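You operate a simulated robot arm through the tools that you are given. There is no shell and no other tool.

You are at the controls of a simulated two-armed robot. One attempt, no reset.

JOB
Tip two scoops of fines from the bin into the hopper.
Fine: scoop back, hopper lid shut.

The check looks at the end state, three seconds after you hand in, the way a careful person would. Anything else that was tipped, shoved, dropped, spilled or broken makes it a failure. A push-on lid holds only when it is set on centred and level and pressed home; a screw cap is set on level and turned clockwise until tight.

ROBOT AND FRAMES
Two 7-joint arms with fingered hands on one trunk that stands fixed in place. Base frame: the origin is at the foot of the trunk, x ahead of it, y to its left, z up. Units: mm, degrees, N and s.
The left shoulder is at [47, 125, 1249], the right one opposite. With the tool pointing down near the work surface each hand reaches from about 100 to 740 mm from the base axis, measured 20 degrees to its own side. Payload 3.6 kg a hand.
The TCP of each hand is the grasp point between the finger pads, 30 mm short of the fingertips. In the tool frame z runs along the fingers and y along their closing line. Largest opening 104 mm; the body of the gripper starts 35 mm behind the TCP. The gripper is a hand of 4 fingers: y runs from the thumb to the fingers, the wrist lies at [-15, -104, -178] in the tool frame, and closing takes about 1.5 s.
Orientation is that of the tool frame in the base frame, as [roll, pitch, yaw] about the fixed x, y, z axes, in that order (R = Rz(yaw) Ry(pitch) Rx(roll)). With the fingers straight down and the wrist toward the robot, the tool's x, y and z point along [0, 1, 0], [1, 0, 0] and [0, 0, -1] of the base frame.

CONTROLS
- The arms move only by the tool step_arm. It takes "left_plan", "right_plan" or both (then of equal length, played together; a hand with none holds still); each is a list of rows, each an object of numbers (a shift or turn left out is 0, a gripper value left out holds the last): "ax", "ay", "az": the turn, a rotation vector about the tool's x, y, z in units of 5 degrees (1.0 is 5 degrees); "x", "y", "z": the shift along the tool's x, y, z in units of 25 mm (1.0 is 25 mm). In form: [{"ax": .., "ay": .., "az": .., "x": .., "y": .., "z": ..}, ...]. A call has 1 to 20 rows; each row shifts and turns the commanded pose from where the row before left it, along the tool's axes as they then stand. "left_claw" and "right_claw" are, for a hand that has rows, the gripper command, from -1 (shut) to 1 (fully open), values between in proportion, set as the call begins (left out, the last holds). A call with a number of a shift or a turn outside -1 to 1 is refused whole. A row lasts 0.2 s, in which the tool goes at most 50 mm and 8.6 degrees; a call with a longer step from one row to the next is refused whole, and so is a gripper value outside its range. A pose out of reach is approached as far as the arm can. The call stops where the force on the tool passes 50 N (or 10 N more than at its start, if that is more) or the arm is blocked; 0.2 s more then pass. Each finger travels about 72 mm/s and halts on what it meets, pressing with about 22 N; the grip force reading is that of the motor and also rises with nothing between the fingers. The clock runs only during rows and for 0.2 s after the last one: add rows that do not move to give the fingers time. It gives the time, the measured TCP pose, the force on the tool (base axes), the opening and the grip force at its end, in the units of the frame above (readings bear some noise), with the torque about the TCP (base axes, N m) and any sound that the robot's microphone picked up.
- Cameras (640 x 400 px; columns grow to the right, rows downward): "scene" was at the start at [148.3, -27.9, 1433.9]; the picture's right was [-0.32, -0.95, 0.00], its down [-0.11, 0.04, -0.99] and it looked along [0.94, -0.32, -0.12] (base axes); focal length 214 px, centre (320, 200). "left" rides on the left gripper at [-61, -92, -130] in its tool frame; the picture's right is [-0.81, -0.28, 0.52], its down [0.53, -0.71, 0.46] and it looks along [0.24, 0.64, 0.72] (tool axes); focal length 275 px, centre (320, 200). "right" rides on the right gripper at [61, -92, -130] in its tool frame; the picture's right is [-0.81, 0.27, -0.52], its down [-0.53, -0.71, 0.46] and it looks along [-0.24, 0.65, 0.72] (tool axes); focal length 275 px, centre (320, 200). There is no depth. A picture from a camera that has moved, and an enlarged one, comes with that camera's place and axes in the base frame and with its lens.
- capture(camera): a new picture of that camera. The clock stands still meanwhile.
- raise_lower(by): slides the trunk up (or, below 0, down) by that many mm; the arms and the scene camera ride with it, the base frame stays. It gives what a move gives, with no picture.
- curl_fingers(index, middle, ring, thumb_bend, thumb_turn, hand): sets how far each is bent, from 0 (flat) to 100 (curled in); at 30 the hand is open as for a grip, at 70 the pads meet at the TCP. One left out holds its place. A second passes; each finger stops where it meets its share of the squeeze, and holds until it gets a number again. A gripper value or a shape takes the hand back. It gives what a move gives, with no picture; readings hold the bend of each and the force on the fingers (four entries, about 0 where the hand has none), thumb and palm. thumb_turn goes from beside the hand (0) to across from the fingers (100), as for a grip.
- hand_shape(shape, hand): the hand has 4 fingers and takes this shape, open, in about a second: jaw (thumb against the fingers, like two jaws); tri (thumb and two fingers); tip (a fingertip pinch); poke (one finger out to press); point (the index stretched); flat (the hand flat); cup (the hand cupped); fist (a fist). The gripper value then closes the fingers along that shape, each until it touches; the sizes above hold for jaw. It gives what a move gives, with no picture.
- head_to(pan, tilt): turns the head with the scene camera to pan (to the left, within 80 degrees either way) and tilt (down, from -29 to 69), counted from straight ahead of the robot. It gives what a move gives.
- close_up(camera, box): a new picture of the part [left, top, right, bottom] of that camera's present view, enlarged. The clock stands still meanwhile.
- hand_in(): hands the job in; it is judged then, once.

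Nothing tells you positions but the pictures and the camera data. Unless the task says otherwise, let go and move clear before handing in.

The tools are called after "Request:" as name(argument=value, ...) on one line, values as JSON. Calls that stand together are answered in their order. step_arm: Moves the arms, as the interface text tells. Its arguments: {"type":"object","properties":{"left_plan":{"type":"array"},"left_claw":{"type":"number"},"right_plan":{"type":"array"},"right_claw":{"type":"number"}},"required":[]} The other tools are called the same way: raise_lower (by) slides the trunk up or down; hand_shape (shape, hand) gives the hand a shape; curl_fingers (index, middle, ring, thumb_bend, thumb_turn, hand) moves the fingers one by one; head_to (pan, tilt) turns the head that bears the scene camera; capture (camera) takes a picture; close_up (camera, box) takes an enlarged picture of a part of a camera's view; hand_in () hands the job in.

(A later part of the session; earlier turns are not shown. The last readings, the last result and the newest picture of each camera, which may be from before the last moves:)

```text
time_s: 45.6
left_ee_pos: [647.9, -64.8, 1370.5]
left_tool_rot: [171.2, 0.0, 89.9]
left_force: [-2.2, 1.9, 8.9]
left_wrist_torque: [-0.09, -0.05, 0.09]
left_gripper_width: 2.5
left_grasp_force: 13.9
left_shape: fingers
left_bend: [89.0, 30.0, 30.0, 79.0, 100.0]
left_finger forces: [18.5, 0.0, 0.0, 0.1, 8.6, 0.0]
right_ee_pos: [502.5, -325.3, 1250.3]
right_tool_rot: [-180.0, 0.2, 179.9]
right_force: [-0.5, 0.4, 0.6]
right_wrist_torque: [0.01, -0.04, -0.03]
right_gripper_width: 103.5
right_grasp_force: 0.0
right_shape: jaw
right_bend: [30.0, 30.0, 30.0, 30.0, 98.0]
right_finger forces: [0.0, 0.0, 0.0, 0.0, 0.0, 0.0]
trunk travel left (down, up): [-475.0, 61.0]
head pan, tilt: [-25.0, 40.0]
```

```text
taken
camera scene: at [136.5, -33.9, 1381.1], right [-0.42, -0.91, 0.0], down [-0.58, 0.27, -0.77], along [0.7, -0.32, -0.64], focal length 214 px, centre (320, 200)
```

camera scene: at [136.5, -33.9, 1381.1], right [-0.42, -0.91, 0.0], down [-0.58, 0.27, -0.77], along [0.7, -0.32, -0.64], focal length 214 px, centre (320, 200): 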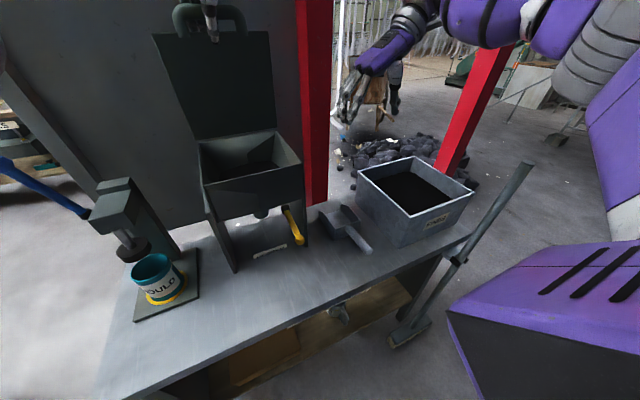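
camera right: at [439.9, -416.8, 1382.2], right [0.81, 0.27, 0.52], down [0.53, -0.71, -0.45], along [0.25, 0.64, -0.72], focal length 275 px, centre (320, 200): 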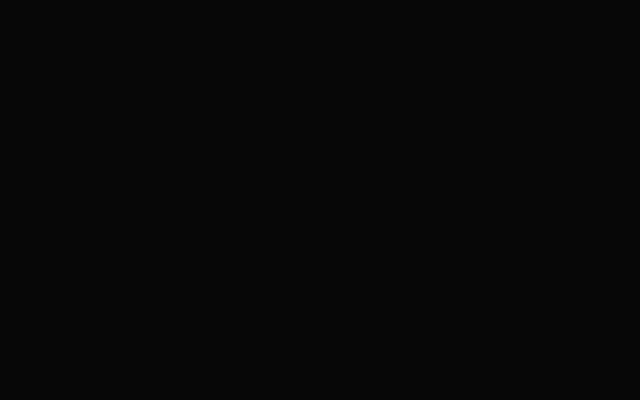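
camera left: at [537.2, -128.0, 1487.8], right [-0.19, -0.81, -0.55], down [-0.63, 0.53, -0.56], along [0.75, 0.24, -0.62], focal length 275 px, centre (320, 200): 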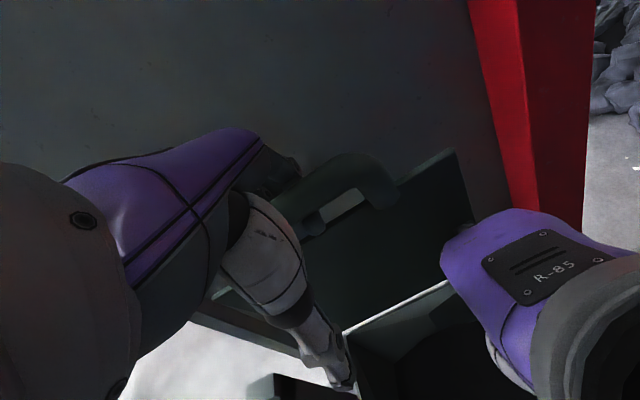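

The scene camera has a clear view of the whole bench. The right hand's camera is black in this pose, probably covered by its own forearm, so I'll check it again and measure the scoop from the head camera.

Request:
capture(camera="right")

Request:
close_up(camera="scene", box=[300, 180, 400, 270])

Request:
close_up(camera="scene", box=[330, 130, 500, 260])

Request:
close_up(camera="scene", box=[130, 0, 330, 280])

Request:
close_up(camera="scene", box=[320, 0, 640, 140])

```text
taken
camera right: at [439.9, -416.8, 1382.2], right [0.81, 0.27, 0.52], down [0.53, -0.71, -0.45], along [0.25, 0.64, -0.72], focal length 275 px, centre (320, 200)
```

right: 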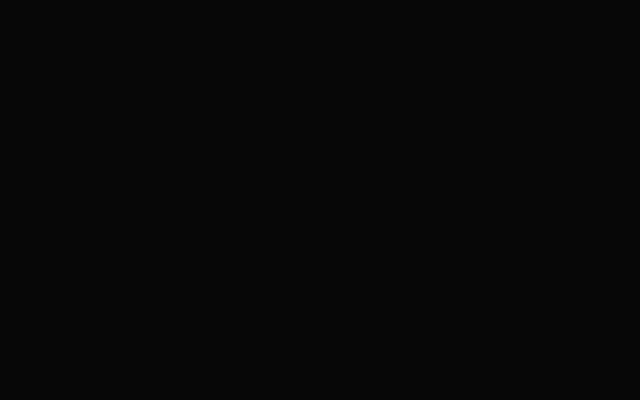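

```text
4.44 times, centred on (350, 225) of scene
camera zoom: at [136.5, -33.9, 1381.1], right [-0.42, -0.91, 0.0], down [-0.58, 0.27, -0.77], along [0.7, -0.32, -0.64], focal length 953 px, centre (187, 89)
```

zoom: 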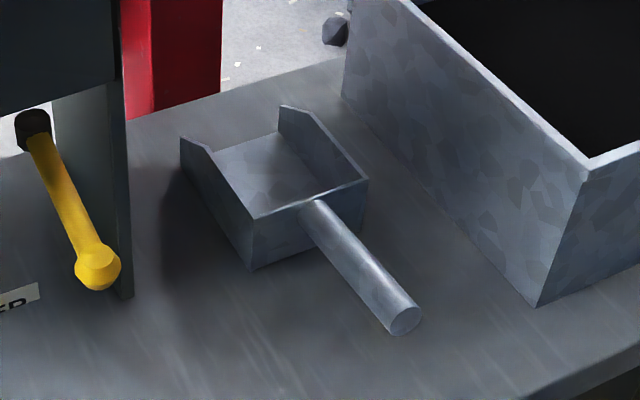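

```text
3.08 times, centred on (415, 195) of scene
camera zoom: at [136.5, -33.9, 1381.1], right [-0.42, -0.91, 0.0], down [-0.58, 0.27, -0.77], along [0.7, -0.32, -0.64], focal length 660 px, centre (28, 215)
```

zoom: 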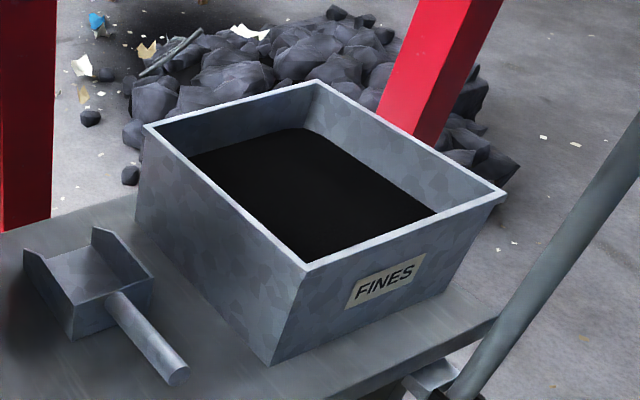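

```text
1.43 times, centred on (230, 140) of scene
camera zoom: at [136.5, -33.9, 1381.1], right [-0.42, -0.91, 0.0], down [-0.58, 0.27, -0.77], along [0.7, -0.32, -0.64], focal length 306 px, centre (449, 286)
```

zoom: 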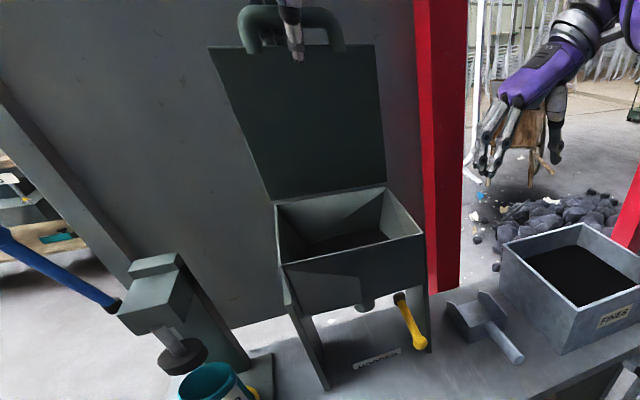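

```text
2.00 times, centred on (480, 70) of scene
camera zoom: at [136.5, -33.9, 1381.1], right [-0.42, -0.91, 0.0], down [-0.58, 0.27, -0.77], along [0.7, -0.32, -0.64], focal length 429 px, centre (0, 460)
```

zoom: 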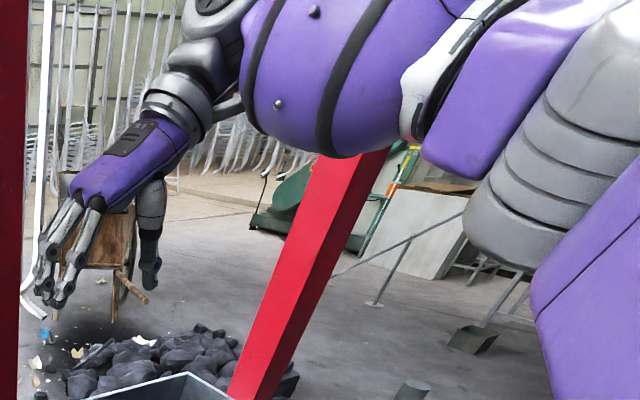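

The scoop handle axis runs from about (424,-327,860) to (545,-331,838), roughly 24 mm thick, and the pan is about 135×98 mm with its back wall 58 mm high. I'll lower the open right hand straight down above the handle, close to the pan (x≈500), and stop at z≈930 to check the alignment.

Request:
step_arm(right_plan=[{"z": 1, "x": 0.02, "y": -0.04}, {"z": 1, "x": 0.02, "y": -0.04}, {"z": 1, "x": 0.02, "y": -0.04}, {"z": 1, "x": 0.02, "y": -0.04}, {"z": 1}, {"z": 1}, {"z": 1}, {"z": 1}, {"z": 1}, {"z": 1}, {"z": 1}, {"z": 1}, {"z": 0.8}])

Request:
capture(camera="scene")

Request:
close_up(camera="scene", box=[280, 140, 440, 280])

Request:
capture(camera="right")

```text
time_s: 48.5
left_ee_pos: [646.8, -66.4, 1368.7]
left_tool_rot: [171.0, 0.1, 89.9]
left_force: [-3.1, 2.2, 8.9]
left_wrist_torque: [-0.04, -0.08, 0.03]
left_gripper_width: 2.1
left_grasp_force: 14.2
left_shape: fingers
left_bend: [89.0, 30.0, 30.0, 79.0, 100.0]
left_finger forces: [18.8, 0.0, 0.0, 0.0, 8.9, 0.0]
right_ee_pos: [500.8, -330.1, 930.2]
right_tool_rot: [179.9, 0.2, 179.8]
right_force: [-0.2, 0.8, 0.4]
right_wrist_torque: [-0.02, 0.02, -0.01]
right_gripper_width: 103.9
right_grasp_force: 0.0
right_shape: jaw
right_bend: [30.0, 30.0, 30.0, 30.0, 98.0]
right_finger forces: [0.0, 0.0, 0.0, 0.0, 0.1, 0.0]
trunk travel left (down, up): [-475.0, 61.0]
head pan, tilt: [-25.0, 40.0]
```

```text
taken
camera scene: at [136.4, -34.0, 1381.1], right [-0.42, -0.91, 0.0], down [-0.58, 0.27, -0.77], along [0.69, -0.32, -0.64], focal length 214 px, centre (320, 200)
```

scene: 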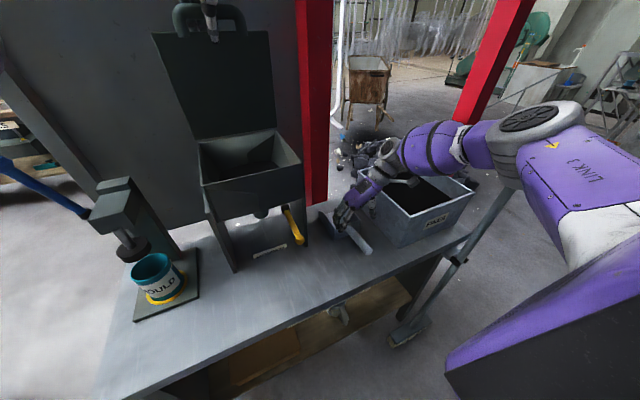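

```text
2.86 times, centred on (360, 210) of scene
camera zoom: at [136.4, -34.0, 1381.1], right [-0.42, -0.91, 0.0], down [-0.58, 0.27, -0.77], along [0.69, -0.32, -0.64], focal length 613 px, centre (206, 171)
```

zoom: 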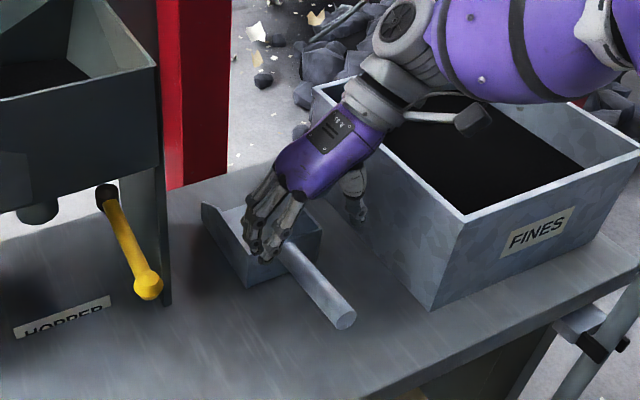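

```text
taken
camera right: at [438.7, -420.8, 1062.3], right [0.81, 0.27, 0.52], down [0.53, -0.71, -0.45], along [0.25, 0.64, -0.72], focal length 275 px, centre (320, 200)
```

right: 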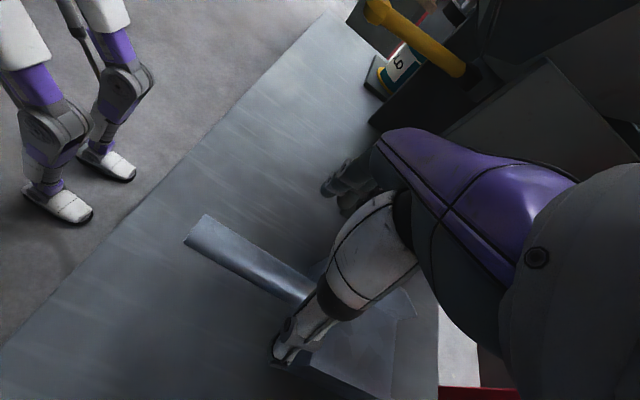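

The point below the TCP falls right on the handle axis in the right camera's view. Descending the last 80 mm around the handle.

Request:
step_arm(right_plan=[{"z": 0.8}, {"z": 0.8}, {"z": 0.8}, {"z": 0.5}, {"z": 0.3}])

Request:
capture(camera="right")

Request:
close_up(camera="scene", box=[290, 160, 410, 270])

```text
time_s: 49.6
left_ee_pos: [647.0, -65.9, 1368.5]
left_tool_rot: [171.1, 0.1, 89.8]
left_force: [-2.3, 0.3, 9.8]
left_wrist_torque: [-0.1, -0.07, 0.04]
left_gripper_width: 2.1
left_grasp_force: 14.3
left_shape: fingers
left_bend: [89.0, 30.0, 30.0, 79.0, 100.0]
left_finger forces: [19.5, 0.0, 0.0, 0.1, 9.3, 0.1]
right_ee_pos: [474.6, -319.7, 881.9]
right_tool_rot: [-179.8, 0.2, 179.9]
right_force: [0.0, -0.4, -0.3]
right_wrist_torque: [0.01, -0.03, 0.0]
right_gripper_width: 103.7
right_grasp_force: 0.1
right_shape: jaw
right_bend: [30.0, 30.0, 30.0, 30.0, 98.0]
right_finger forces: [0.1, 0.0, 0.1, 0.0, 0.0, 0.0]
right hand out of reach, approached as far as the arm can: row 2, 3, 4, 5
trunk travel left (down, up): [-475.0, 61.0]
head pan, tilt: [-25.0, 40.0]
```

```text
taken
camera right: at [412.5, -410.6, 1013.5], right [0.81, 0.28, 0.52], down [0.53, -0.72, -0.45], along [0.25, 0.64, -0.73], focal length 275 px, centre (320, 200)
```

right: 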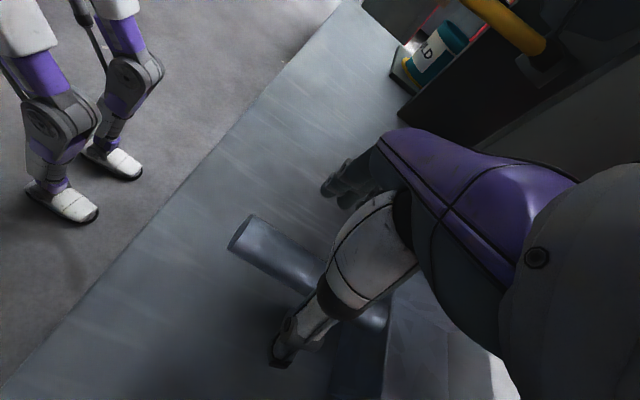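

```text
3.64 times, centred on (350, 215) of scene
camera zoom: at [136.4, -34.0, 1381.1], right [-0.42, -0.91, 0.0], down [-0.58, 0.27, -0.77], along [0.69, -0.32, -0.64], focal length 780 px, centre (211, 146)
```

zoom: 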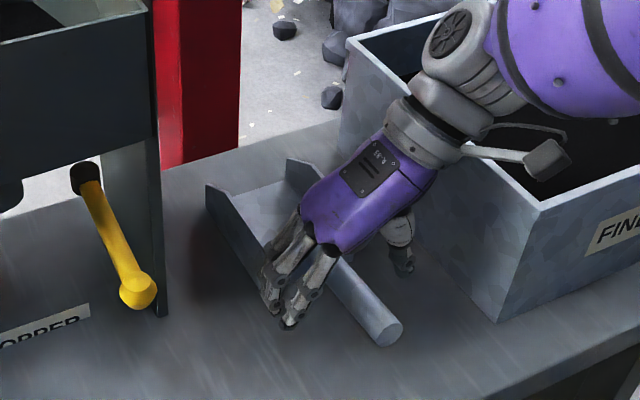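

The straight-down pose is out of reach at this trunk height, and the trunk must stay up because the left hand holds the lid. Tilting the hand 20° so the fingers point slightly forward brings the wrist back within reach, so I'll back up, tilt, and re-approach.

Request:
step_arm(right_plan=[{"z": -0.8}, {"z": -0.8}, {"z": -0.8}, {"ay": -1}, {"ay": -1}, {"ay": -1}, {"ay": -1}])

Request:
capture(camera="right")

```text
time_s: 51.2
left_ee_pos: [646.6, -65.3, 1368.7]
left_tool_rot: [171.1, 0.1, 89.8]
left_force: [-3.0, 0.8, 9.9]
left_wrist_torque: [-0.04, -0.08, 0.01]
left_gripper_width: 2.3
left_grasp_force: 14.9
left_shape: fingers
left_bend: [89.0, 30.0, 30.0, 79.0, 100.0]
left_finger forces: [20.1, 0.0, 0.0, 0.0, 9.6, 0.0]
right_ee_pos: [475.8, -319.2, 942.5]
right_tool_rot: [-180.0, 20.3, 179.9]
right_force: [-1.1, 0.2, -0.1]
right_wrist_torque: [-0.03, 0.0, 0.01]
right_gripper_width: 103.9
right_grasp_force: 0.0
right_shape: jaw
right_bend: [30.0, 30.0, 30.0, 30.0, 98.0]
right_finger forces: [0.1, 0.0, 0.0, 0.0, 0.1, 0.0]
trunk travel left (down, up): [-475.0, 61.0]
head pan, tilt: [-25.0, 40.0]
```

```text
taken
camera right: at [372.2, -411.7, 1044.0], right [0.58, 0.27, 0.77], down [0.66, -0.71, -0.24], along [0.48, 0.64, -0.6], focal length 275 px, centre (320, 200)
```

right: 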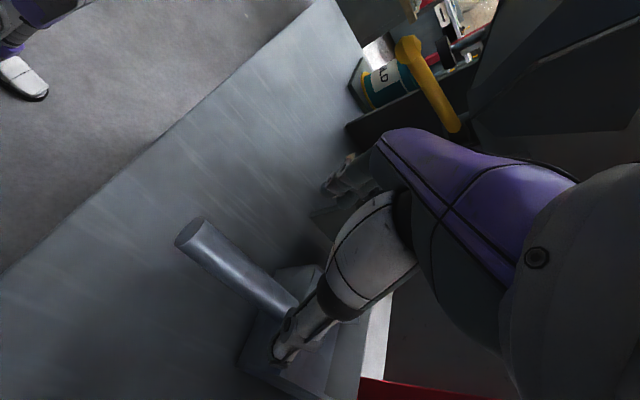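

The tilted pose is reached. Now lining up over the handle, then advancing along the fingers.

Request:
step_arm(right_plan=[{"x": 0.13, "y": -0.13, "z": 0.613}, {"x": 0.13, "y": -0.13, "z": 0.613}, {"x": 0.13, "y": -0.13, "z": 0.613}])

Request:
capture(camera="right")

Request:
close_up(camera="scene", box=[290, 160, 410, 270])

```text
time_s: 52.0
left_ee_pos: [646.2, -66.3, 1368.3]
left_tool_rot: [171.1, 0.0, 89.9]
left_force: [-3.1, 1.8, 9.8]
left_wrist_torque: [-0.09, -0.04, -0.01]
left_gripper_width: 2.3
left_grasp_force: 14.2
left_shape: fingers
left_bend: [89.0, 30.0, 30.0, 79.0, 100.0]
left_finger forces: [19.6, 0.0, 0.0, 0.1, 9.5, 0.0]
right_ee_pos: [482.1, -330.0, 894.9]
right_tool_rot: [179.9, 20.0, -180.0]
right_force: [0.6, -0.8, -0.4]
right_wrist_torque: [0.01, 0.02, 0.0]
right_gripper_width: 103.7
right_grasp_force: 0.0
right_shape: jaw
right_bend: [30.0, 30.0, 30.0, 30.0, 98.0]
right_finger forces: [0.0, 0.1, 0.1, 0.1, 0.0, 0.0]
trunk travel left (down, up): [-475.0, 61.0]
head pan, tilt: [-25.0, 40.0]
```

```text
taken
camera right: at [379.4, -421.9, 997.4], right [0.58, 0.27, 0.76], down [0.66, -0.71, -0.24], along [0.48, 0.64, -0.6], focal length 275 px, centre (320, 200)
```

right: 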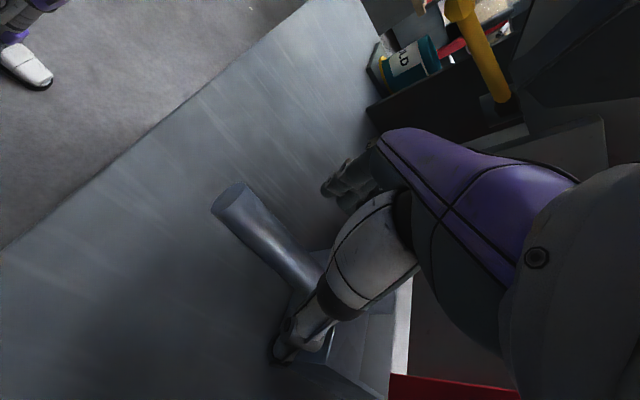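

```text
3.64 times, centred on (350, 215) of scene
camera zoom: at [136.4, -34.0, 1381.1], right [-0.42, -0.91, 0.0], down [-0.58, 0.27, -0.77], along [0.69, -0.32, -0.64], focal length 780 px, centre (211, 146)
```

zoom: 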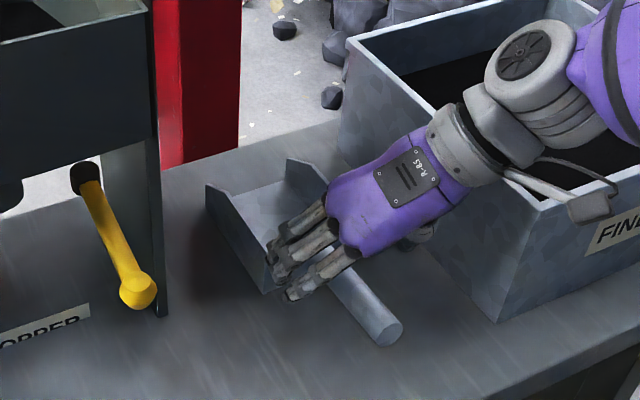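

The handle lies between the thumb and the fingers, on line. Advancing 48 mm along the fingers to enclose it.

Request:
step_arm(right_plan=[{"z": 0.5}, {"z": 0.5}, {"z": 0.5}, {"z": 0.4}])

Request:
capture(camera="right")

Request:
close_up(camera="scene", box=[290, 160, 410, 270])

```text
time_s: 53.0
left_ee_pos: [647.9, -64.7, 1369.0]
left_tool_rot: [171.2, 0.2, 89.9]
left_force: [-3.0, 0.8, 9.7]
left_wrist_torque: [-0.06, -0.04, 0.01]
left_gripper_width: 2.1
left_grasp_force: 14.7
left_shape: fingers
left_bend: [89.0, 30.0, 30.0, 79.0, 100.0]
left_finger forces: [20.1, 0.0, 0.1, 0.0, 9.6, 0.0]
right_ee_pos: [486.4, -325.8, 879.5]
right_tool_rot: [-179.9, 20.1, 179.8]
right_force: [-0.2, -0.3, -0.2]
right_wrist_torque: [0.01, -0.05, 0.0]
right_gripper_width: 103.7
right_grasp_force: 0.0
right_shape: jaw
right_bend: [30.0, 30.0, 30.0, 30.0, 98.0]
right_finger forces: [0.0, 0.0, 0.1, 0.1, 0.1, 0.1]
right hand out of reach, approached as far as the arm can: row 2, 3, 4
trunk travel left (down, up): [-475.0, 61.0]
head pan, tilt: [-25.0, 40.0]
```

```text
taken
camera right: at [382.9, -417.3, 982.0], right [0.58, 0.28, 0.76], down [0.66, -0.71, -0.24], along [0.48, 0.64, -0.6], focal length 275 px, centre (320, 200)
```

right: 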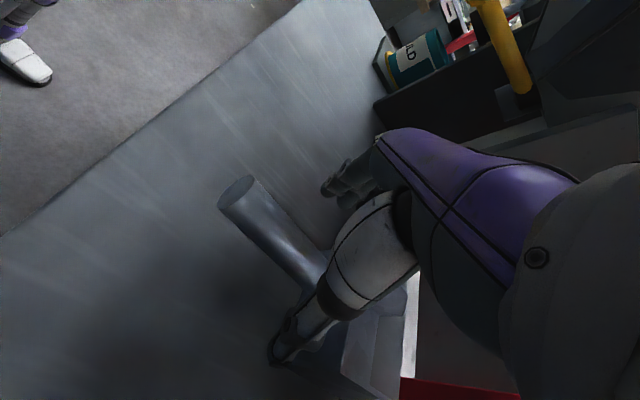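

```text
3.64 times, centred on (350, 215) of scene
camera zoom: at [136.4, -34.0, 1381.1], right [-0.42, -0.91, 0.0], down [-0.58, 0.27, -0.77], along [0.69, -0.32, -0.64], focal length 780 px, centre (211, 146)
```

zoom: 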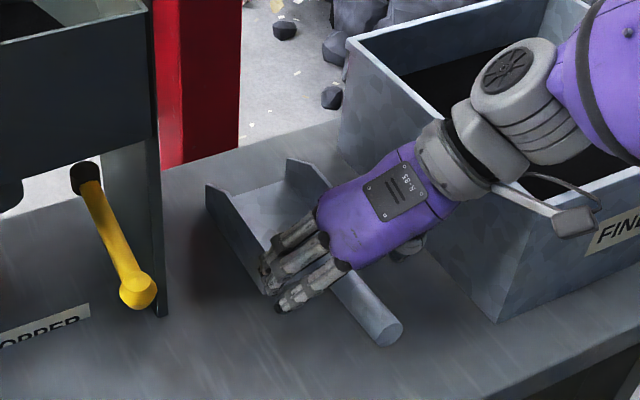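

This pose is beyond what the right arm can do without lowering the trunk, and the trunk can't move while the left hand is locked to the lid. So I want the lid to stand open by itself, past vertical. I'll first bring the lid down to about 53°, where the index can uncurl out of the gap with the thumb still supporting the bar.

Request:
step_arm(left_plan=[{"y": -0.472, "z": -0.024}, {"y": -0.472, "z": -0.024}, {"y": -0.472, "z": 0.026}, {"y": -0.472, "z": 0.026}, {"y": -0.465, "z": 0.075}, {"y": -0.465, "z": 0.075}, {"y": -0.455, "z": 0.125}, {"y": -0.455, "z": 0.125}, {"y": -0.44, "z": 0.17}, {"y": -0.44, "z": 0.17}])

Request:
head_to(pan=-10, tilt=20)

Request:
capture(camera="scene")

Request:
capture(camera="left")

```text
time_s: 55.2
left_ee_pos: [536.7, -65.9, 1330.9]
left_tool_rot: [171.2, 0.0, 89.9]
left_force: [1.4, 0.1, -1.7]
left_wrist_torque: [-0.02, 0.03, -0.03]
left_gripper_width: 0.3
left_grasp_force: 0.5
left_shape: fingers
left_bend: [89.0, 30.0, 30.0, 79.0, 100.0]
left_finger forces: [2.1, 0.0, 0.0, 0.0, 0.0, 0.1]
right_ee_pos: [486.8, -325.7, 878.1]
right_tool_rot: [-180.0, 20.0, 179.9]
right_force: [-0.1, -0.3, -0.1]
right_wrist_torque: [0.0, 0.01, -0.02]
right_gripper_width: 103.7
right_grasp_force: 0.0
right_shape: jaw
right_bend: [30.0, 30.0, 30.0, 30.0, 98.0]
right_finger forces: [0.0, 0.0, 0.0, 0.1, 0.1, 0.0]
trunk travel left (down, up): [-475.0, 61.0]
head pan, tilt: [-25.0, 40.0]
```

```text
time_s: 56.1
left_ee_pos: [538.1, -66.2, 1330.9]
left_tool_rot: [171.2, 0.1, 89.9]
left_force: [1.6, -0.9, -1.6]
left_wrist_torque: [0.0, 0.06, 0.02]
left_gripper_width: 0.3
left_grasp_force: 1.0
left_shape: fingers
left_bend: [89.0, 30.0, 30.0, 79.0, 100.0]
left_finger forces: [1.9, 0.0, 0.0, 0.0, 0.0, 0.0]
right_ee_pos: [486.8, -325.5, 877.2]
right_tool_rot: [-179.9, 20.0, 179.9]
right_force: [0.3, -0.5, 0.0]
right_wrist_torque: [-0.01, -0.01, 0.01]
right_gripper_width: 103.6
right_grasp_force: 0.0
right_shape: jaw
right_bend: [30.0, 30.0, 30.0, 30.0, 98.0]
right_finger forces: [0.1, 0.1, 0.0, 0.1, 0.0, 0.1]
trunk travel left (down, up): [-475.0, 61.0]
head pan, tilt: [-10.0, 20.0]
```

```text
taken
camera scene: at [153.0, -14.7, 1412.1], right [-0.17, -0.98, 0.0], down [-0.34, 0.06, -0.94], along [0.93, -0.16, -0.34], focal length 214 px, centre (320, 200)
```

scene: 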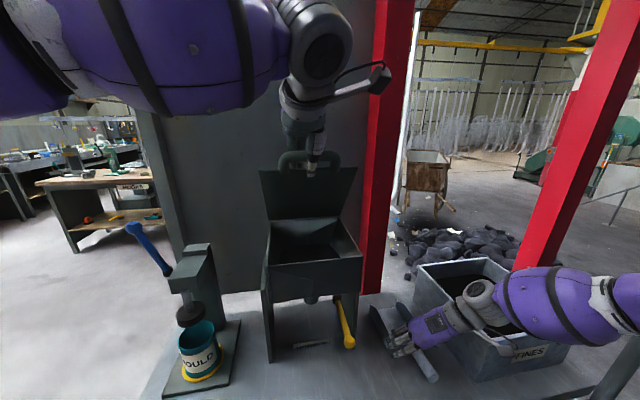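

```text
taken
camera left: at [427.9, -127.0, 1445.4], right [-0.19, -0.81, -0.55], down [-0.63, 0.53, -0.56], along [0.75, 0.24, -0.62], focal length 275 px, centre (320, 200)
```

left: 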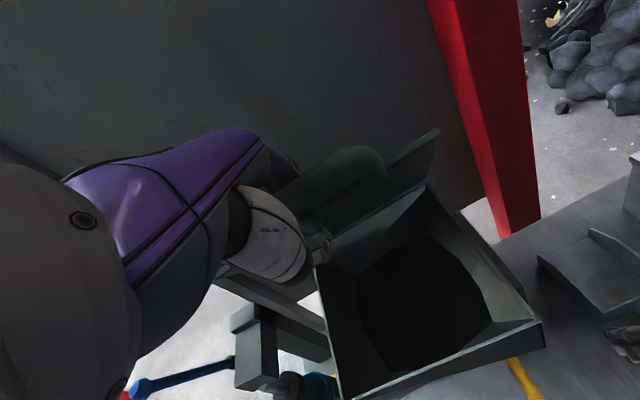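

The forces are now almost nil, so the lid is very light. The index is just holding its bent position; I'll command it to open again here.

Request:
curl_fingers(hand="left", index=30, middle=30, ring=30)

Request:
close_up(camera="left", box=[200, 120, 480, 320])

Request:
close_up(camera="scene", box=[240, 100, 380, 220])

```text
time_s: 57.1
left_ee_pos: [537.8, -65.9, 1330.7]
left_tool_rot: [171.2, 0.0, 90.0]
left_force: [-0.3, 0.1, -2.9]
left_wrist_torque: [0.0, 0.03, -0.04]
left_gripper_width: 0.0
left_grasp_force: 0.1
left_shape: fingers
left_bend: [88.0, 30.0, 30.0, 77.0, 100.0]
left_finger forces: [0.0, 0.0, 0.0, 0.0, 0.1, 0.0]
right_ee_pos: [484.8, -325.1, 878.4]
right_tool_rot: [-179.9, 20.0, 179.9]
right_force: [-0.2, 0.0, -0.2]
right_wrist_torque: [0.0, 0.01, -0.02]
right_gripper_width: 103.5
right_grasp_force: 0.0
right_shape: jaw
right_bend: [30.0, 30.0, 30.0, 30.0, 98.0]
right_finger forces: [0.0, 0.1, 0.0, 0.0, 0.0, 0.0]
trunk travel left (down, up): [-475.0, 61.0]
head pan, tilt: [-10.0, 20.0]
```

```text
2.00 times, centred on (340, 220) of left
camera zoom: at [427.1, -127.2, 1445.4], right [-0.19, -0.81, -0.55], down [-0.63, 0.53, -0.56], along [0.75, 0.24, -0.62], focal length 551 px, centre (280, 160)
```

zoom: 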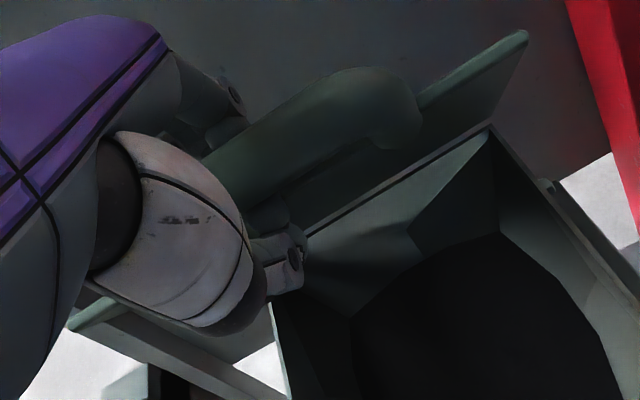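

```text
3.33 times, centred on (310, 160) of scene
camera zoom: at [152.5, -14.6, 1412.3], right [-0.17, -0.98, 0.0], down [-0.34, 0.06, -0.94], along [0.93, -0.16, -0.34], focal length 715 px, centre (353, 333)
```

zoom: 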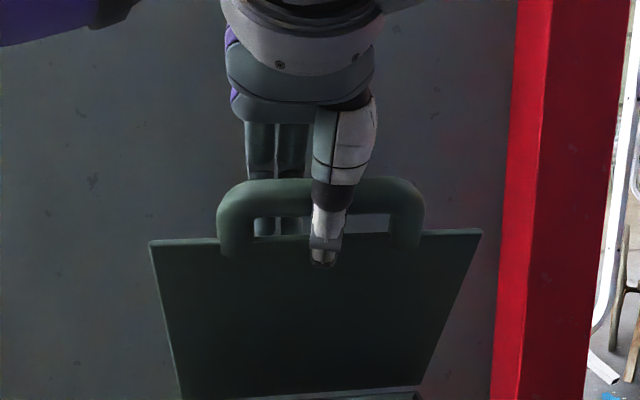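

The index seems to be trapped behind the thumb. The lid is light, so the clean way is to lower it shut with this hand, let go there, and re-open it by pushing it with stretched fingers instead of gripping. Lowering along the arc now.

Request:
step_arm(left_plan=[{"y": -0.64, "z": 0.451, "ax": -1}, {"y": -0.64, "z": 0.451, "ax": -1}, {"y": -0.64, "z": 0.451, "ax": -1}, {"y": -0.64, "z": 0.451, "ax": -1}, {"y": -0.64, "z": 0.451, "ax": -1}, {"y": -0.64, "z": 0.451, "ax": -1}, {"y": -0.64, "z": 0.451, "ax": -1}, {"y": -0.64, "z": 0.451, "ax": -1}])

Request:
capture(camera="scene")

Request:
capture(camera="left")

```text
time_s: 58.9
left_ee_pos: [464.9, -66.2, 1197.0]
left_tool_rot: [131.2, 0.1, 89.8]
left_force: [6.0, -0.2, -3.1]
left_wrist_torque: [0.03, 0.21, 0.06]
left_gripper_width: 0.0
left_grasp_force: 2.5
left_shape: fingers
left_bend: [88.0, 30.0, 30.0, 78.0, 100.0]
left_finger forces: [5.0, 0.0, 0.1, 0.0, 0.0, 0.0]
right_ee_pos: [488.1, -325.3, 877.2]
right_tool_rot: [-179.9, 20.0, -179.9]
right_force: [0.3, -0.5, 0.4]
right_wrist_torque: [0.0, 0.0, 0.0]
right_gripper_width: 103.4
right_grasp_force: 0.1
right_shape: jaw
right_bend: [30.0, 30.0, 30.0, 30.0, 98.0]
right_finger forces: [0.0, 0.0, 0.0, 0.1, 0.0, 0.1]
trunk travel left (down, up): [-475.0, 61.0]
head pan, tilt: [-10.0, 20.0]
```

```text
taken
camera scene: at [154.1, -14.8, 1412.0], right [-0.17, -0.98, 0.0], down [-0.34, 0.06, -0.94], along [0.93, -0.16, -0.34], focal length 214 px, centre (320, 200)
```

scene: 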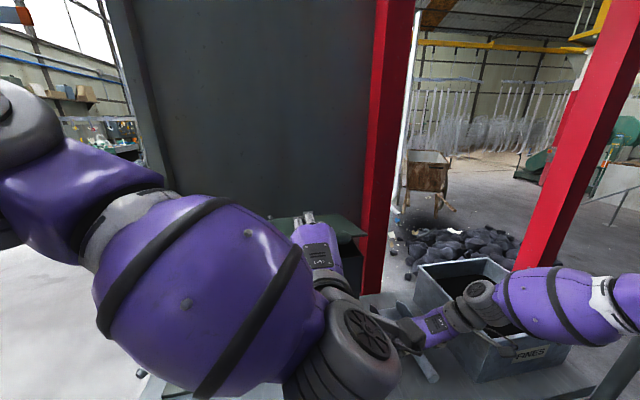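

```text
taken
camera left: at [306.6, -127.2, 1213.2], right [0.21, -0.81, -0.55], down [-0.13, 0.53, -0.84], along [0.97, 0.24, 0.01], focal length 275 px, centre (320, 200)
```

left: 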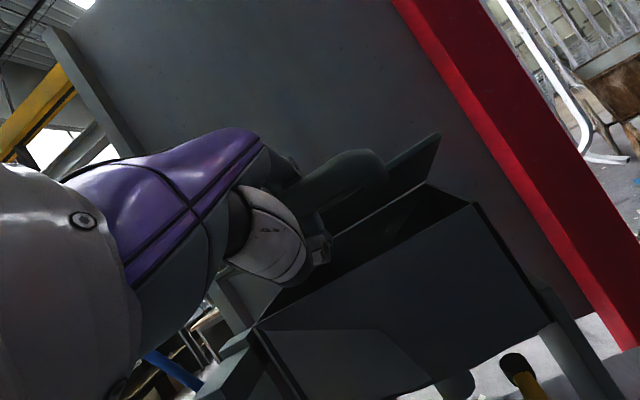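

The lid is at about 13°. Lowering it the rest of the way with the hand's tilt held.

Request:
step_arm(left_plan=[{"y": -0.5, "z": 0.192}, {"y": -0.5, "z": 0.192}, {"y": -0.43, "z": 0.292}, {"y": -0.43, "z": 0.292}])

Request:
capture(camera="left")

Request:
capture(camera="scene")

```text
time_s: 59.9
left_ee_pos: [448.9, -66.5, 1148.5]
left_tool_rot: [130.8, 0.2, 89.8]
left_force: [-4.9, -2.0, 11.7]
left_wrist_torque: [-0.04, -0.16, -0.09]
left_gripper_width: 0.0
left_grasp_force: 20.8
left_shape: fingers
left_bend: [78.0, 30.0, 30.0, 84.0, 100.0]
left_finger forces: [38.1, 0.1, 0.0, 0.0, 2.7, 0.1]
right_ee_pos: [485.8, -325.1, 879.1]
right_tool_rot: [-179.9, 20.1, 180.0]
right_force: [-0.6, 0.3, 0.0]
right_wrist_torque: [0.01, 0.0, -0.04]
right_gripper_width: 104.0
right_grasp_force: 0.1
right_shape: jaw
right_bend: [30.0, 30.0, 30.0, 30.0, 98.0]
right_finger forces: [0.0, 0.0, 0.0, 0.1, 0.0, 0.1]
trunk travel left (down, up): [-475.0, 61.0]
head pan, tilt: [-10.0, 20.0]
```

```text
taken
camera left: at [290.6, -126.8, 1163.7], right [0.21, -0.81, -0.54], down [-0.12, 0.53, -0.84], along [0.97, 0.24, 0.01], focal length 275 px, centre (320, 200)
```

left: 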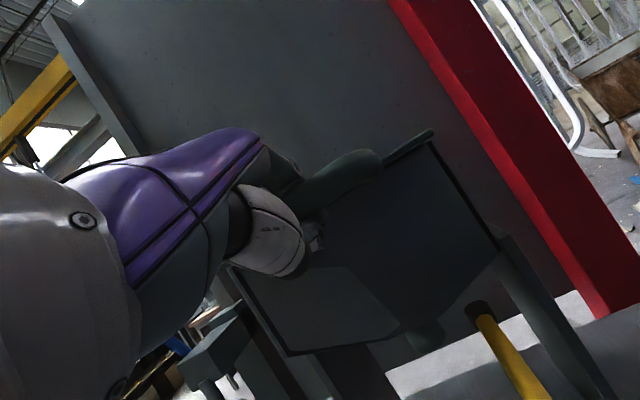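

```text
taken
camera scene: at [150.2, -14.6, 1412.9], right [-0.17, -0.98, 0.0], down [-0.34, 0.06, -0.94], along [0.93, -0.16, -0.34], focal length 214 px, centre (320, 200)
```

scene: 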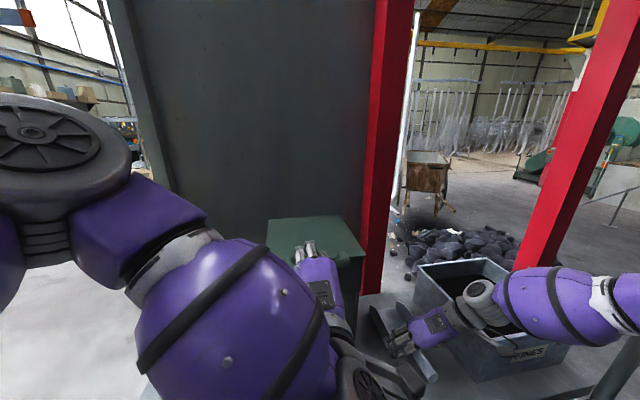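

The lid is shut again. Now opening the left thumb, then the index.

Request:
curl_fingers(hand="left", thumb_bend=15)

Request:
curl_fingers(hand="left", index=30)

Request:
capture(camera="left")

```text
time_s: 60.9
left_ee_pos: [448.5, -65.7, 1147.0]
left_tool_rot: [131.0, 0.1, 89.8]
left_force: [-10.1, -3.6, 18.2]
left_wrist_torque: [-0.08, -0.39, -0.14]
left_gripper_width: 84.9
left_grasp_force: 19.9
left_shape: fingers
left_bend: [78.0, 30.0, 30.0, 15.0, 100.0]
left_finger forces: [39.5, 0.1, 0.0, 0.0, 0.0, 0.1]
right_ee_pos: [485.7, -324.8, 879.8]
right_tool_rot: [-179.9, 20.1, 179.9]
right_force: [0.1, 0.2, -0.1]
right_wrist_torque: [-0.01, 0.0, -0.01]
right_gripper_width: 103.7
right_grasp_force: 0.1
right_shape: jaw
right_bend: [30.0, 30.0, 30.0, 30.0, 98.0]
right_finger forces: [0.1, 0.0, 0.1, 0.0, 0.0, 0.0]
trunk travel left (down, up): [-475.0, 61.0]
head pan, tilt: [-10.0, 20.0]
```

```text
time_s: 61.9
left_ee_pos: [447.6, -65.7, 1146.4]
left_tool_rot: [131.1, 0.0, 89.8]
left_force: [-8.3, -3.5, 17.0]
left_wrist_torque: [-0.07, -0.35, -0.16]
left_gripper_width: 85.1
left_grasp_force: 20.5
left_shape: fingers
left_bend: [79.0, 30.0, 30.0, 15.0, 100.0]
left_finger forces: [40.2, 0.1, 0.0, 0.0, 0.1, 0.0]
right_ee_pos: [484.9, -325.6, 879.4]
right_tool_rot: [-179.8, 20.1, 180.0]
right_force: [-0.8, 0.5, 0.7]
right_wrist_torque: [0.0, -0.01, -0.01]
right_gripper_width: 103.5
right_grasp_force: 0.0
right_shape: jaw
right_bend: [30.0, 30.0, 30.0, 30.0, 98.0]
right_finger forces: [0.1, 0.0, 0.0, 0.1, 0.1, 0.1]
trunk travel left (down, up): [-475.0, 61.0]
head pan, tilt: [-10.0, 20.0]
```

```text
taken
camera left: at [290.4, -126.6, 1162.3], right [0.21, -0.81, -0.55], down [-0.12, 0.53, -0.84], along [0.97, 0.24, 0.01], focal length 275 px, centre (320, 200)
```

left: 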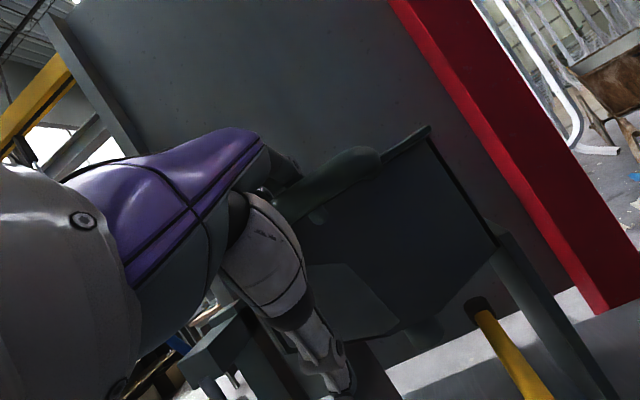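

The thumb is open, but the index is still held in the gap because the hand sits too low relative to the bar. I'll bring the hand back to the relative pose where it originally closed, then open the index again.

Request:
step_arm(left_plan=[{"y": 0.314, "z": -0.142, "ax": -0.25}, {"y": 0.314, "z": -0.142, "ax": -0.25}, {"y": 0.314, "z": -0.142, "ax": -0.25}, {"y": 0.314, "z": -0.142, "ax": -0.25}])

Request:
curl_fingers(hand="left", index=30)

Request:
capture(camera="left")

Request:
close_up(camera="scene", box=[240, 180, 400, 300])

```text
time_s: 62.9
left_ee_pos: [458.8, -66.0, 1179.0]
left_tool_rot: [126.2, 0.0, 89.9]
left_force: [-7.3, 0.2, -2.8]
left_wrist_torque: [0.02, 0.09, 0.01]
left_gripper_width: 70.9
left_grasp_force: 5.9
left_shape: fingers
left_bend: [79.0, 30.0, 30.0, 15.0, 100.0]
left_finger forces: [11.4, 0.1, 0.1, 0.1, 0.1, 0.0]
right_ee_pos: [485.9, -327.3, 879.2]
right_tool_rot: [-179.9, 20.1, 179.9]
right_force: [0.0, 0.6, 0.1]
right_wrist_torque: [0.0, -0.03, -0.02]
right_gripper_width: 103.8
right_grasp_force: 0.0
right_shape: jaw
right_bend: [30.0, 30.0, 30.0, 30.0, 98.0]
right_finger forces: [0.0, 0.0, 0.0, 0.0, 0.0, 0.1]
trunk travel left (down, up): [-475.0, 61.0]
head pan, tilt: [-10.0, 20.0]
```

```text
time_s: 63.9
left_ee_pos: [459.9, -66.3, 1178.5]
left_tool_rot: [126.1, 0.0, 89.9]
left_force: [-2.5, -1.4, -4.1]
left_wrist_torque: [0.01, 0.25, -0.07]
left_gripper_width: 66.3
left_grasp_force: 11.2
left_shape: fingers
left_bend: [76.0, 30.0, 30.0, 15.0, 100.0]
left_finger forces: [22.8, 0.0, 0.0, 0.0, 0.0, 0.0]
right_ee_pos: [486.3, -325.6, 878.1]
right_tool_rot: [-180.0, 19.9, 180.0]
right_force: [0.5, -1.3, -0.1]
right_wrist_torque: [0.04, 0.02, 0.01]
right_gripper_width: 103.7
right_grasp_force: 0.1
right_shape: jaw
right_bend: [30.0, 30.0, 30.0, 30.0, 98.0]
right_finger forces: [0.1, 0.0, 0.0, 0.0, 0.1, 0.0]
trunk travel left (down, up): [-475.0, 61.0]
head pan, tilt: [-10.0, 20.0]
```

```text
taken
camera left: at [301.5, -127.1, 1181.6], right [0.25, -0.81, -0.53], down [-0.05, 0.53, -0.84], along [0.97, 0.24, 0.09], focal length 275 px, centre (320, 200)
```

left: 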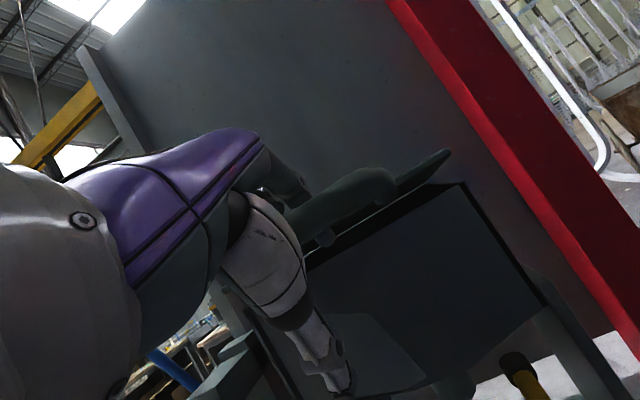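

```text
3.33 times, centred on (320, 240) of scene
camera zoom: at [152.3, -14.8, 1412.3], right [-0.17, -0.98, 0.0], down [-0.34, 0.06, -0.94], along [0.93, -0.16, -0.34], focal length 715 px, centre (320, 67)
```

zoom: 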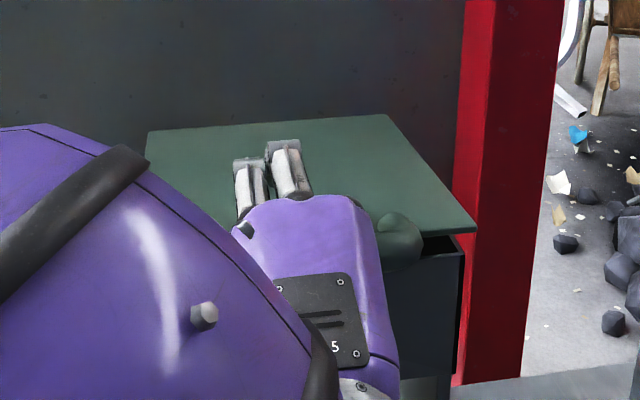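

The index lifts the lid slightly by friction, as it is squeezed in the gap with about 23 N. I'll lower the hand again, relax the index to take off that squeeze, and then withdraw straight up.

Request:
step_arm(left_plan=[{"y": -0.28, "z": 0.2}, {"y": -0.28, "z": 0.2}, {"y": -0.28, "z": 0.2}])

Request:
curl_fingers(hand="left", index=80)

Request:
close_up(camera="left", box=[230, 120, 450, 290])

```text
time_s: 64.7
left_ee_pos: [457.3, -66.6, 1155.4]
left_tool_rot: [125.9, 0.1, 89.9]
left_force: [-13.8, 0.8, 5.3]
left_wrist_torque: [0.01, -0.27, -0.06]
left_gripper_width: 73.7
left_grasp_force: 7.1
left_shape: fingers
left_bend: [79.0, 30.0, 30.0, 15.0, 100.0]
left_finger forces: [13.7, 0.0, 0.1, 0.0, 0.1, 0.0]
right_ee_pos: [485.7, -325.4, 879.5]
right_tool_rot: [-179.9, 20.3, 179.9]
right_force: [-0.4, -0.1, 0.0]
right_wrist_torque: [-0.03, -0.02, 0.02]
right_gripper_width: 104.1
right_grasp_force: 0.0
right_shape: jaw
right_bend: [30.0, 30.0, 30.0, 30.0, 98.0]
right_finger forces: [0.1, 0.0, 0.0, 0.0, 0.1, 0.0]
trunk travel left (down, up): [-475.0, 61.0]
head pan, tilt: [-10.0, 20.0]
```

```text
time_s: 65.7
left_ee_pos: [461.3, -65.7, 1152.6]
left_tool_rot: [126.1, 0.0, 90.0]
left_force: [8.2, 2.1, 12.5]
left_wrist_torque: [-0.15, 0.13, 0.11]
left_gripper_width: 66.3
left_grasp_force: 8.9
left_shape: fingers
left_bend: [80.0, 30.0, 30.0, 15.0, 100.0]
left_finger forces: [18.2, 0.0, 0.0, 0.1, 0.0, 0.1]
right_ee_pos: [487.0, -324.6, 878.4]
right_tool_rot: [-179.9, 20.1, 179.9]
right_force: [0.4, 0.8, -1.0]
right_wrist_torque: [-0.01, -0.02, -0.02]
right_gripper_width: 103.7
right_grasp_force: 0.1
right_shape: jaw
right_bend: [30.0, 30.0, 30.0, 30.0, 98.0]
right_finger forces: [0.1, 0.1, 0.0, 0.0, 0.0, 0.1]
trunk travel left (down, up): [-475.0, 61.0]
head pan, tilt: [-10.0, 20.0]
```

```text
2.35 times, centred on (340, 205) of left
camera zoom: at [301.4, -127.2, 1155.7], right [0.26, -0.81, -0.53], down [-0.05, 0.53, -0.85], along [0.97, 0.24, 0.09], focal length 648 px, centre (273, 188)
```

zoom: 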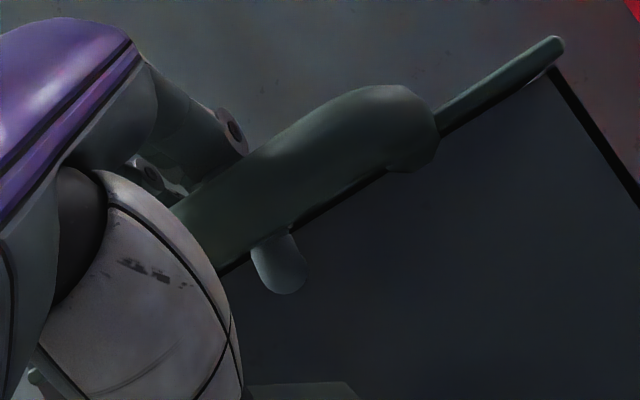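

Now I see it plainly: the index tip points straight down through the gap, protruding about 15 mm below the bar. A straight-up pull should withdraw it, so I'll go up in small steps and watch the lid.

Request:
step_arm(left_plan=[{"y": 0.162, "z": -0.118}, {"y": 0.162, "z": -0.118}, {"y": 0.162, "z": -0.118}])

Request:
close_up(camera="left", box=[230, 120, 450, 290])

```text
time_s: 66.5
left_ee_pos: [462.6, -65.4, 1164.6]
left_tool_rot: [126.5, -0.1, 90.0]
left_force: [19.7, -1.3, -5.1]
left_wrist_torque: [0.09, 0.31, 0.15]
left_gripper_width: 59.5
left_grasp_force: 8.4
left_shape: fingers
left_bend: [79.0, 30.0, 30.0, 15.0, 100.0]
left_finger forces: [16.8, 0.0, 0.1, 0.0, 0.1, 0.0]
right_ee_pos: [488.3, -326.5, 877.3]
right_tool_rot: [-179.8, 19.9, -179.9]
right_force: [0.4, 0.6, 0.2]
right_wrist_torque: [0.0, 0.01, -0.03]
right_gripper_width: 103.6
right_grasp_force: 0.0
right_shape: jaw
right_bend: [30.0, 30.0, 30.0, 30.0, 98.0]
right_finger forces: [0.0, 0.1, 0.0, 0.1, 0.0, 0.1]
trunk travel left (down, up): [-475.0, 61.0]
head pan, tilt: [-10.0, 20.0]
```

```text
2.35 times, centred on (340, 205) of left
camera zoom: at [303.9, -127.0, 1169.2], right [0.25, -0.81, -0.53], down [-0.06, 0.53, -0.84], along [0.97, 0.24, 0.09], focal length 648 px, centre (273, 188)
```

zoom: 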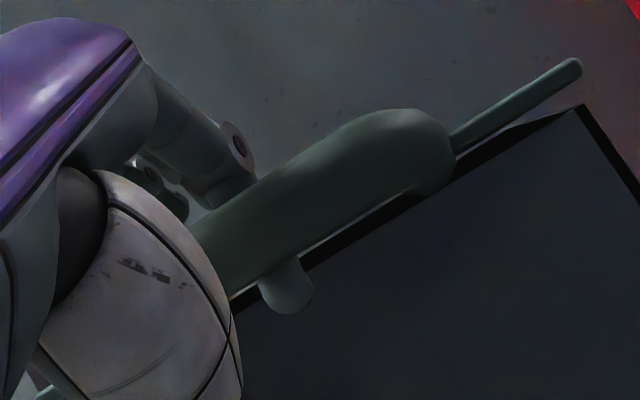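

The finger still presses on the bar with about 20 N sideways. I'll shift the hand 5 mm forward to unload it and read the force again.

Request:
step_arm(left_plan=[{"y": 0.118, "z": 0.162}, {}])

```text
time_s: 67.1
left_ee_pos: [466.5, -66.2, 1167.4]
left_tool_rot: [126.3, 0.0, 90.0]
left_force: [14.1, -0.9, -1.2]
left_wrist_torque: [0.02, 0.21, 0.16]
left_gripper_width: 54.5
left_grasp_force: 7.0
left_shape: fingers
left_bend: [79.0, 30.0, 30.0, 15.0, 100.0]
left_finger forces: [13.5, 0.0, 0.1, 0.1, 0.1, 0.0]
right_ee_pos: [487.6, -326.2, 877.8]
right_tool_rot: [-179.9, 19.9, 179.9]
right_force: [0.1, -0.2, 0.6]
right_wrist_torque: [-0.01, -0.02, -0.04]
right_gripper_width: 103.9
right_grasp_force: 0.1
right_shape: jaw
right_bend: [30.0, 30.0, 30.0, 30.0, 98.0]
right_finger forces: [0.0, 0.0, 0.0, 0.0, 0.0, 0.0]
trunk travel left (down, up): [-475.0, 61.0]
head pan, tilt: [-10.0, 20.0]
```

Force is dropping with forward shift. Another 8 mm forward.

Request:
step_arm(left_plan=[{"y": 0.094, "z": 0.13}, {"y": 0.094, "z": 0.13}, {}])

Request:
close_up(camera="left", box=[230, 120, 450, 290])

```text
time_s: 67.9
left_ee_pos: [472.9, -66.9, 1167.7]
left_tool_rot: [126.2, 0.1, 89.8]
left_force: [2.9, -1.4, 1.1]
left_wrist_torque: [0.04, 0.03, 0.02]
left_gripper_width: 47.2
left_grasp_force: 1.0
left_shape: fingers
left_bend: [80.0, 30.0, 30.0, 15.0, 100.0]
left_finger forces: [2.7, 0.0, 0.0, 0.1, 0.1, 0.1]
right_ee_pos: [487.1, -325.2, 877.7]
right_tool_rot: [-179.9, 19.9, 179.9]
right_force: [0.1, -0.4, -0.1]
right_wrist_torque: [0.0, -0.03, 0.04]
right_gripper_width: 103.7
right_grasp_force: 0.1
right_shape: jaw
right_bend: [30.0, 30.0, 30.0, 30.0, 98.0]
right_finger forces: [0.0, 0.1, 0.1, 0.1, 0.0, 0.0]
trunk travel left (down, up): [-475.0, 61.0]
head pan, tilt: [-10.0, 20.0]
```

```text
2.35 times, centred on (340, 205) of left
camera zoom: at [314.1, -126.9, 1170.5], right [0.25, -0.81, -0.53], down [-0.05, 0.53, -0.84], along [0.97, 0.24, 0.09], focal length 648 px, centre (273, 188)
```

zoom: 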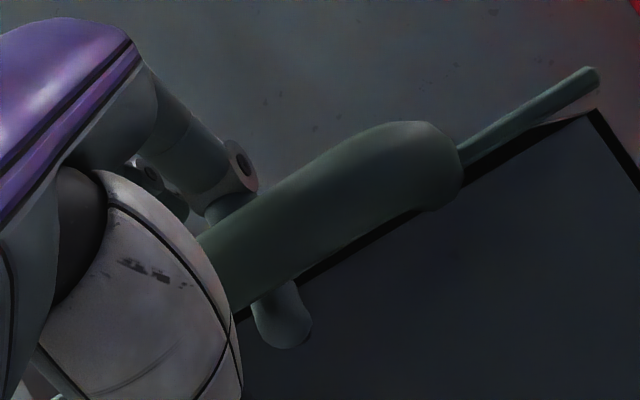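

The squeeze is gone. Now pulling straight up.

Request:
step_arm(left_plan=[{"y": 0.26, "z": -0.19}, {"y": 0.26, "z": -0.19}, {"y": 0.26, "z": -0.19}])

Request:
close_up(camera="left", box=[230, 120, 450, 290])

```text
time_s: 68.7
left_ee_pos: [474.4, -66.4, 1192.2]
left_tool_rot: [126.4, 0.0, 90.0]
left_force: [5.8, -0.7, -3.8]
left_wrist_torque: [0.03, 0.02, 0.03]
left_gripper_width: 47.3
left_grasp_force: 3.3
left_shape: fingers
left_bend: [80.0, 30.0, 30.0, 15.0, 100.0]
left_finger forces: [6.0, 0.0, 0.1, 0.0, 0.1, 0.0]
right_ee_pos: [487.4, -326.5, 878.1]
right_tool_rot: [-179.9, 20.0, -180.0]
right_force: [-0.3, 0.7, -0.6]
right_wrist_torque: [0.0, -0.01, 0.0]
right_gripper_width: 103.6
right_grasp_force: 0.0
right_shape: jaw
right_bend: [30.0, 30.0, 30.0, 30.0, 98.0]
right_finger forces: [0.0, 0.1, 0.1, 0.1, 0.0, 0.0]
trunk travel left (down, up): [-475.0, 61.0]
head pan, tilt: [-10.0, 20.0]
```

```text
2.35 times, centred on (340, 205) of left
camera zoom: at [315.1, -126.9, 1195.4], right [0.25, -0.81, -0.53], down [-0.05, 0.53, -0.84], along [0.97, 0.24, 0.09], focal length 648 px, centre (273, 188)
```

zoom: 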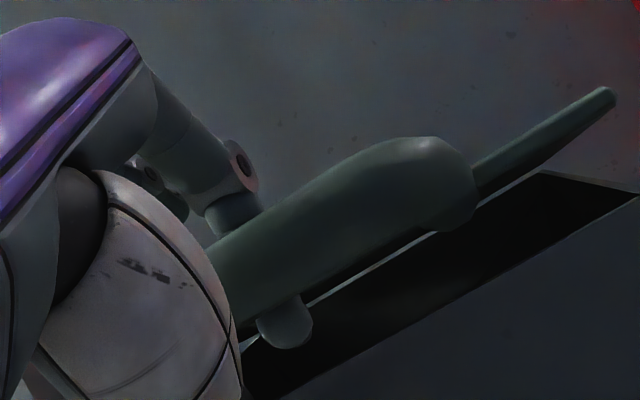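

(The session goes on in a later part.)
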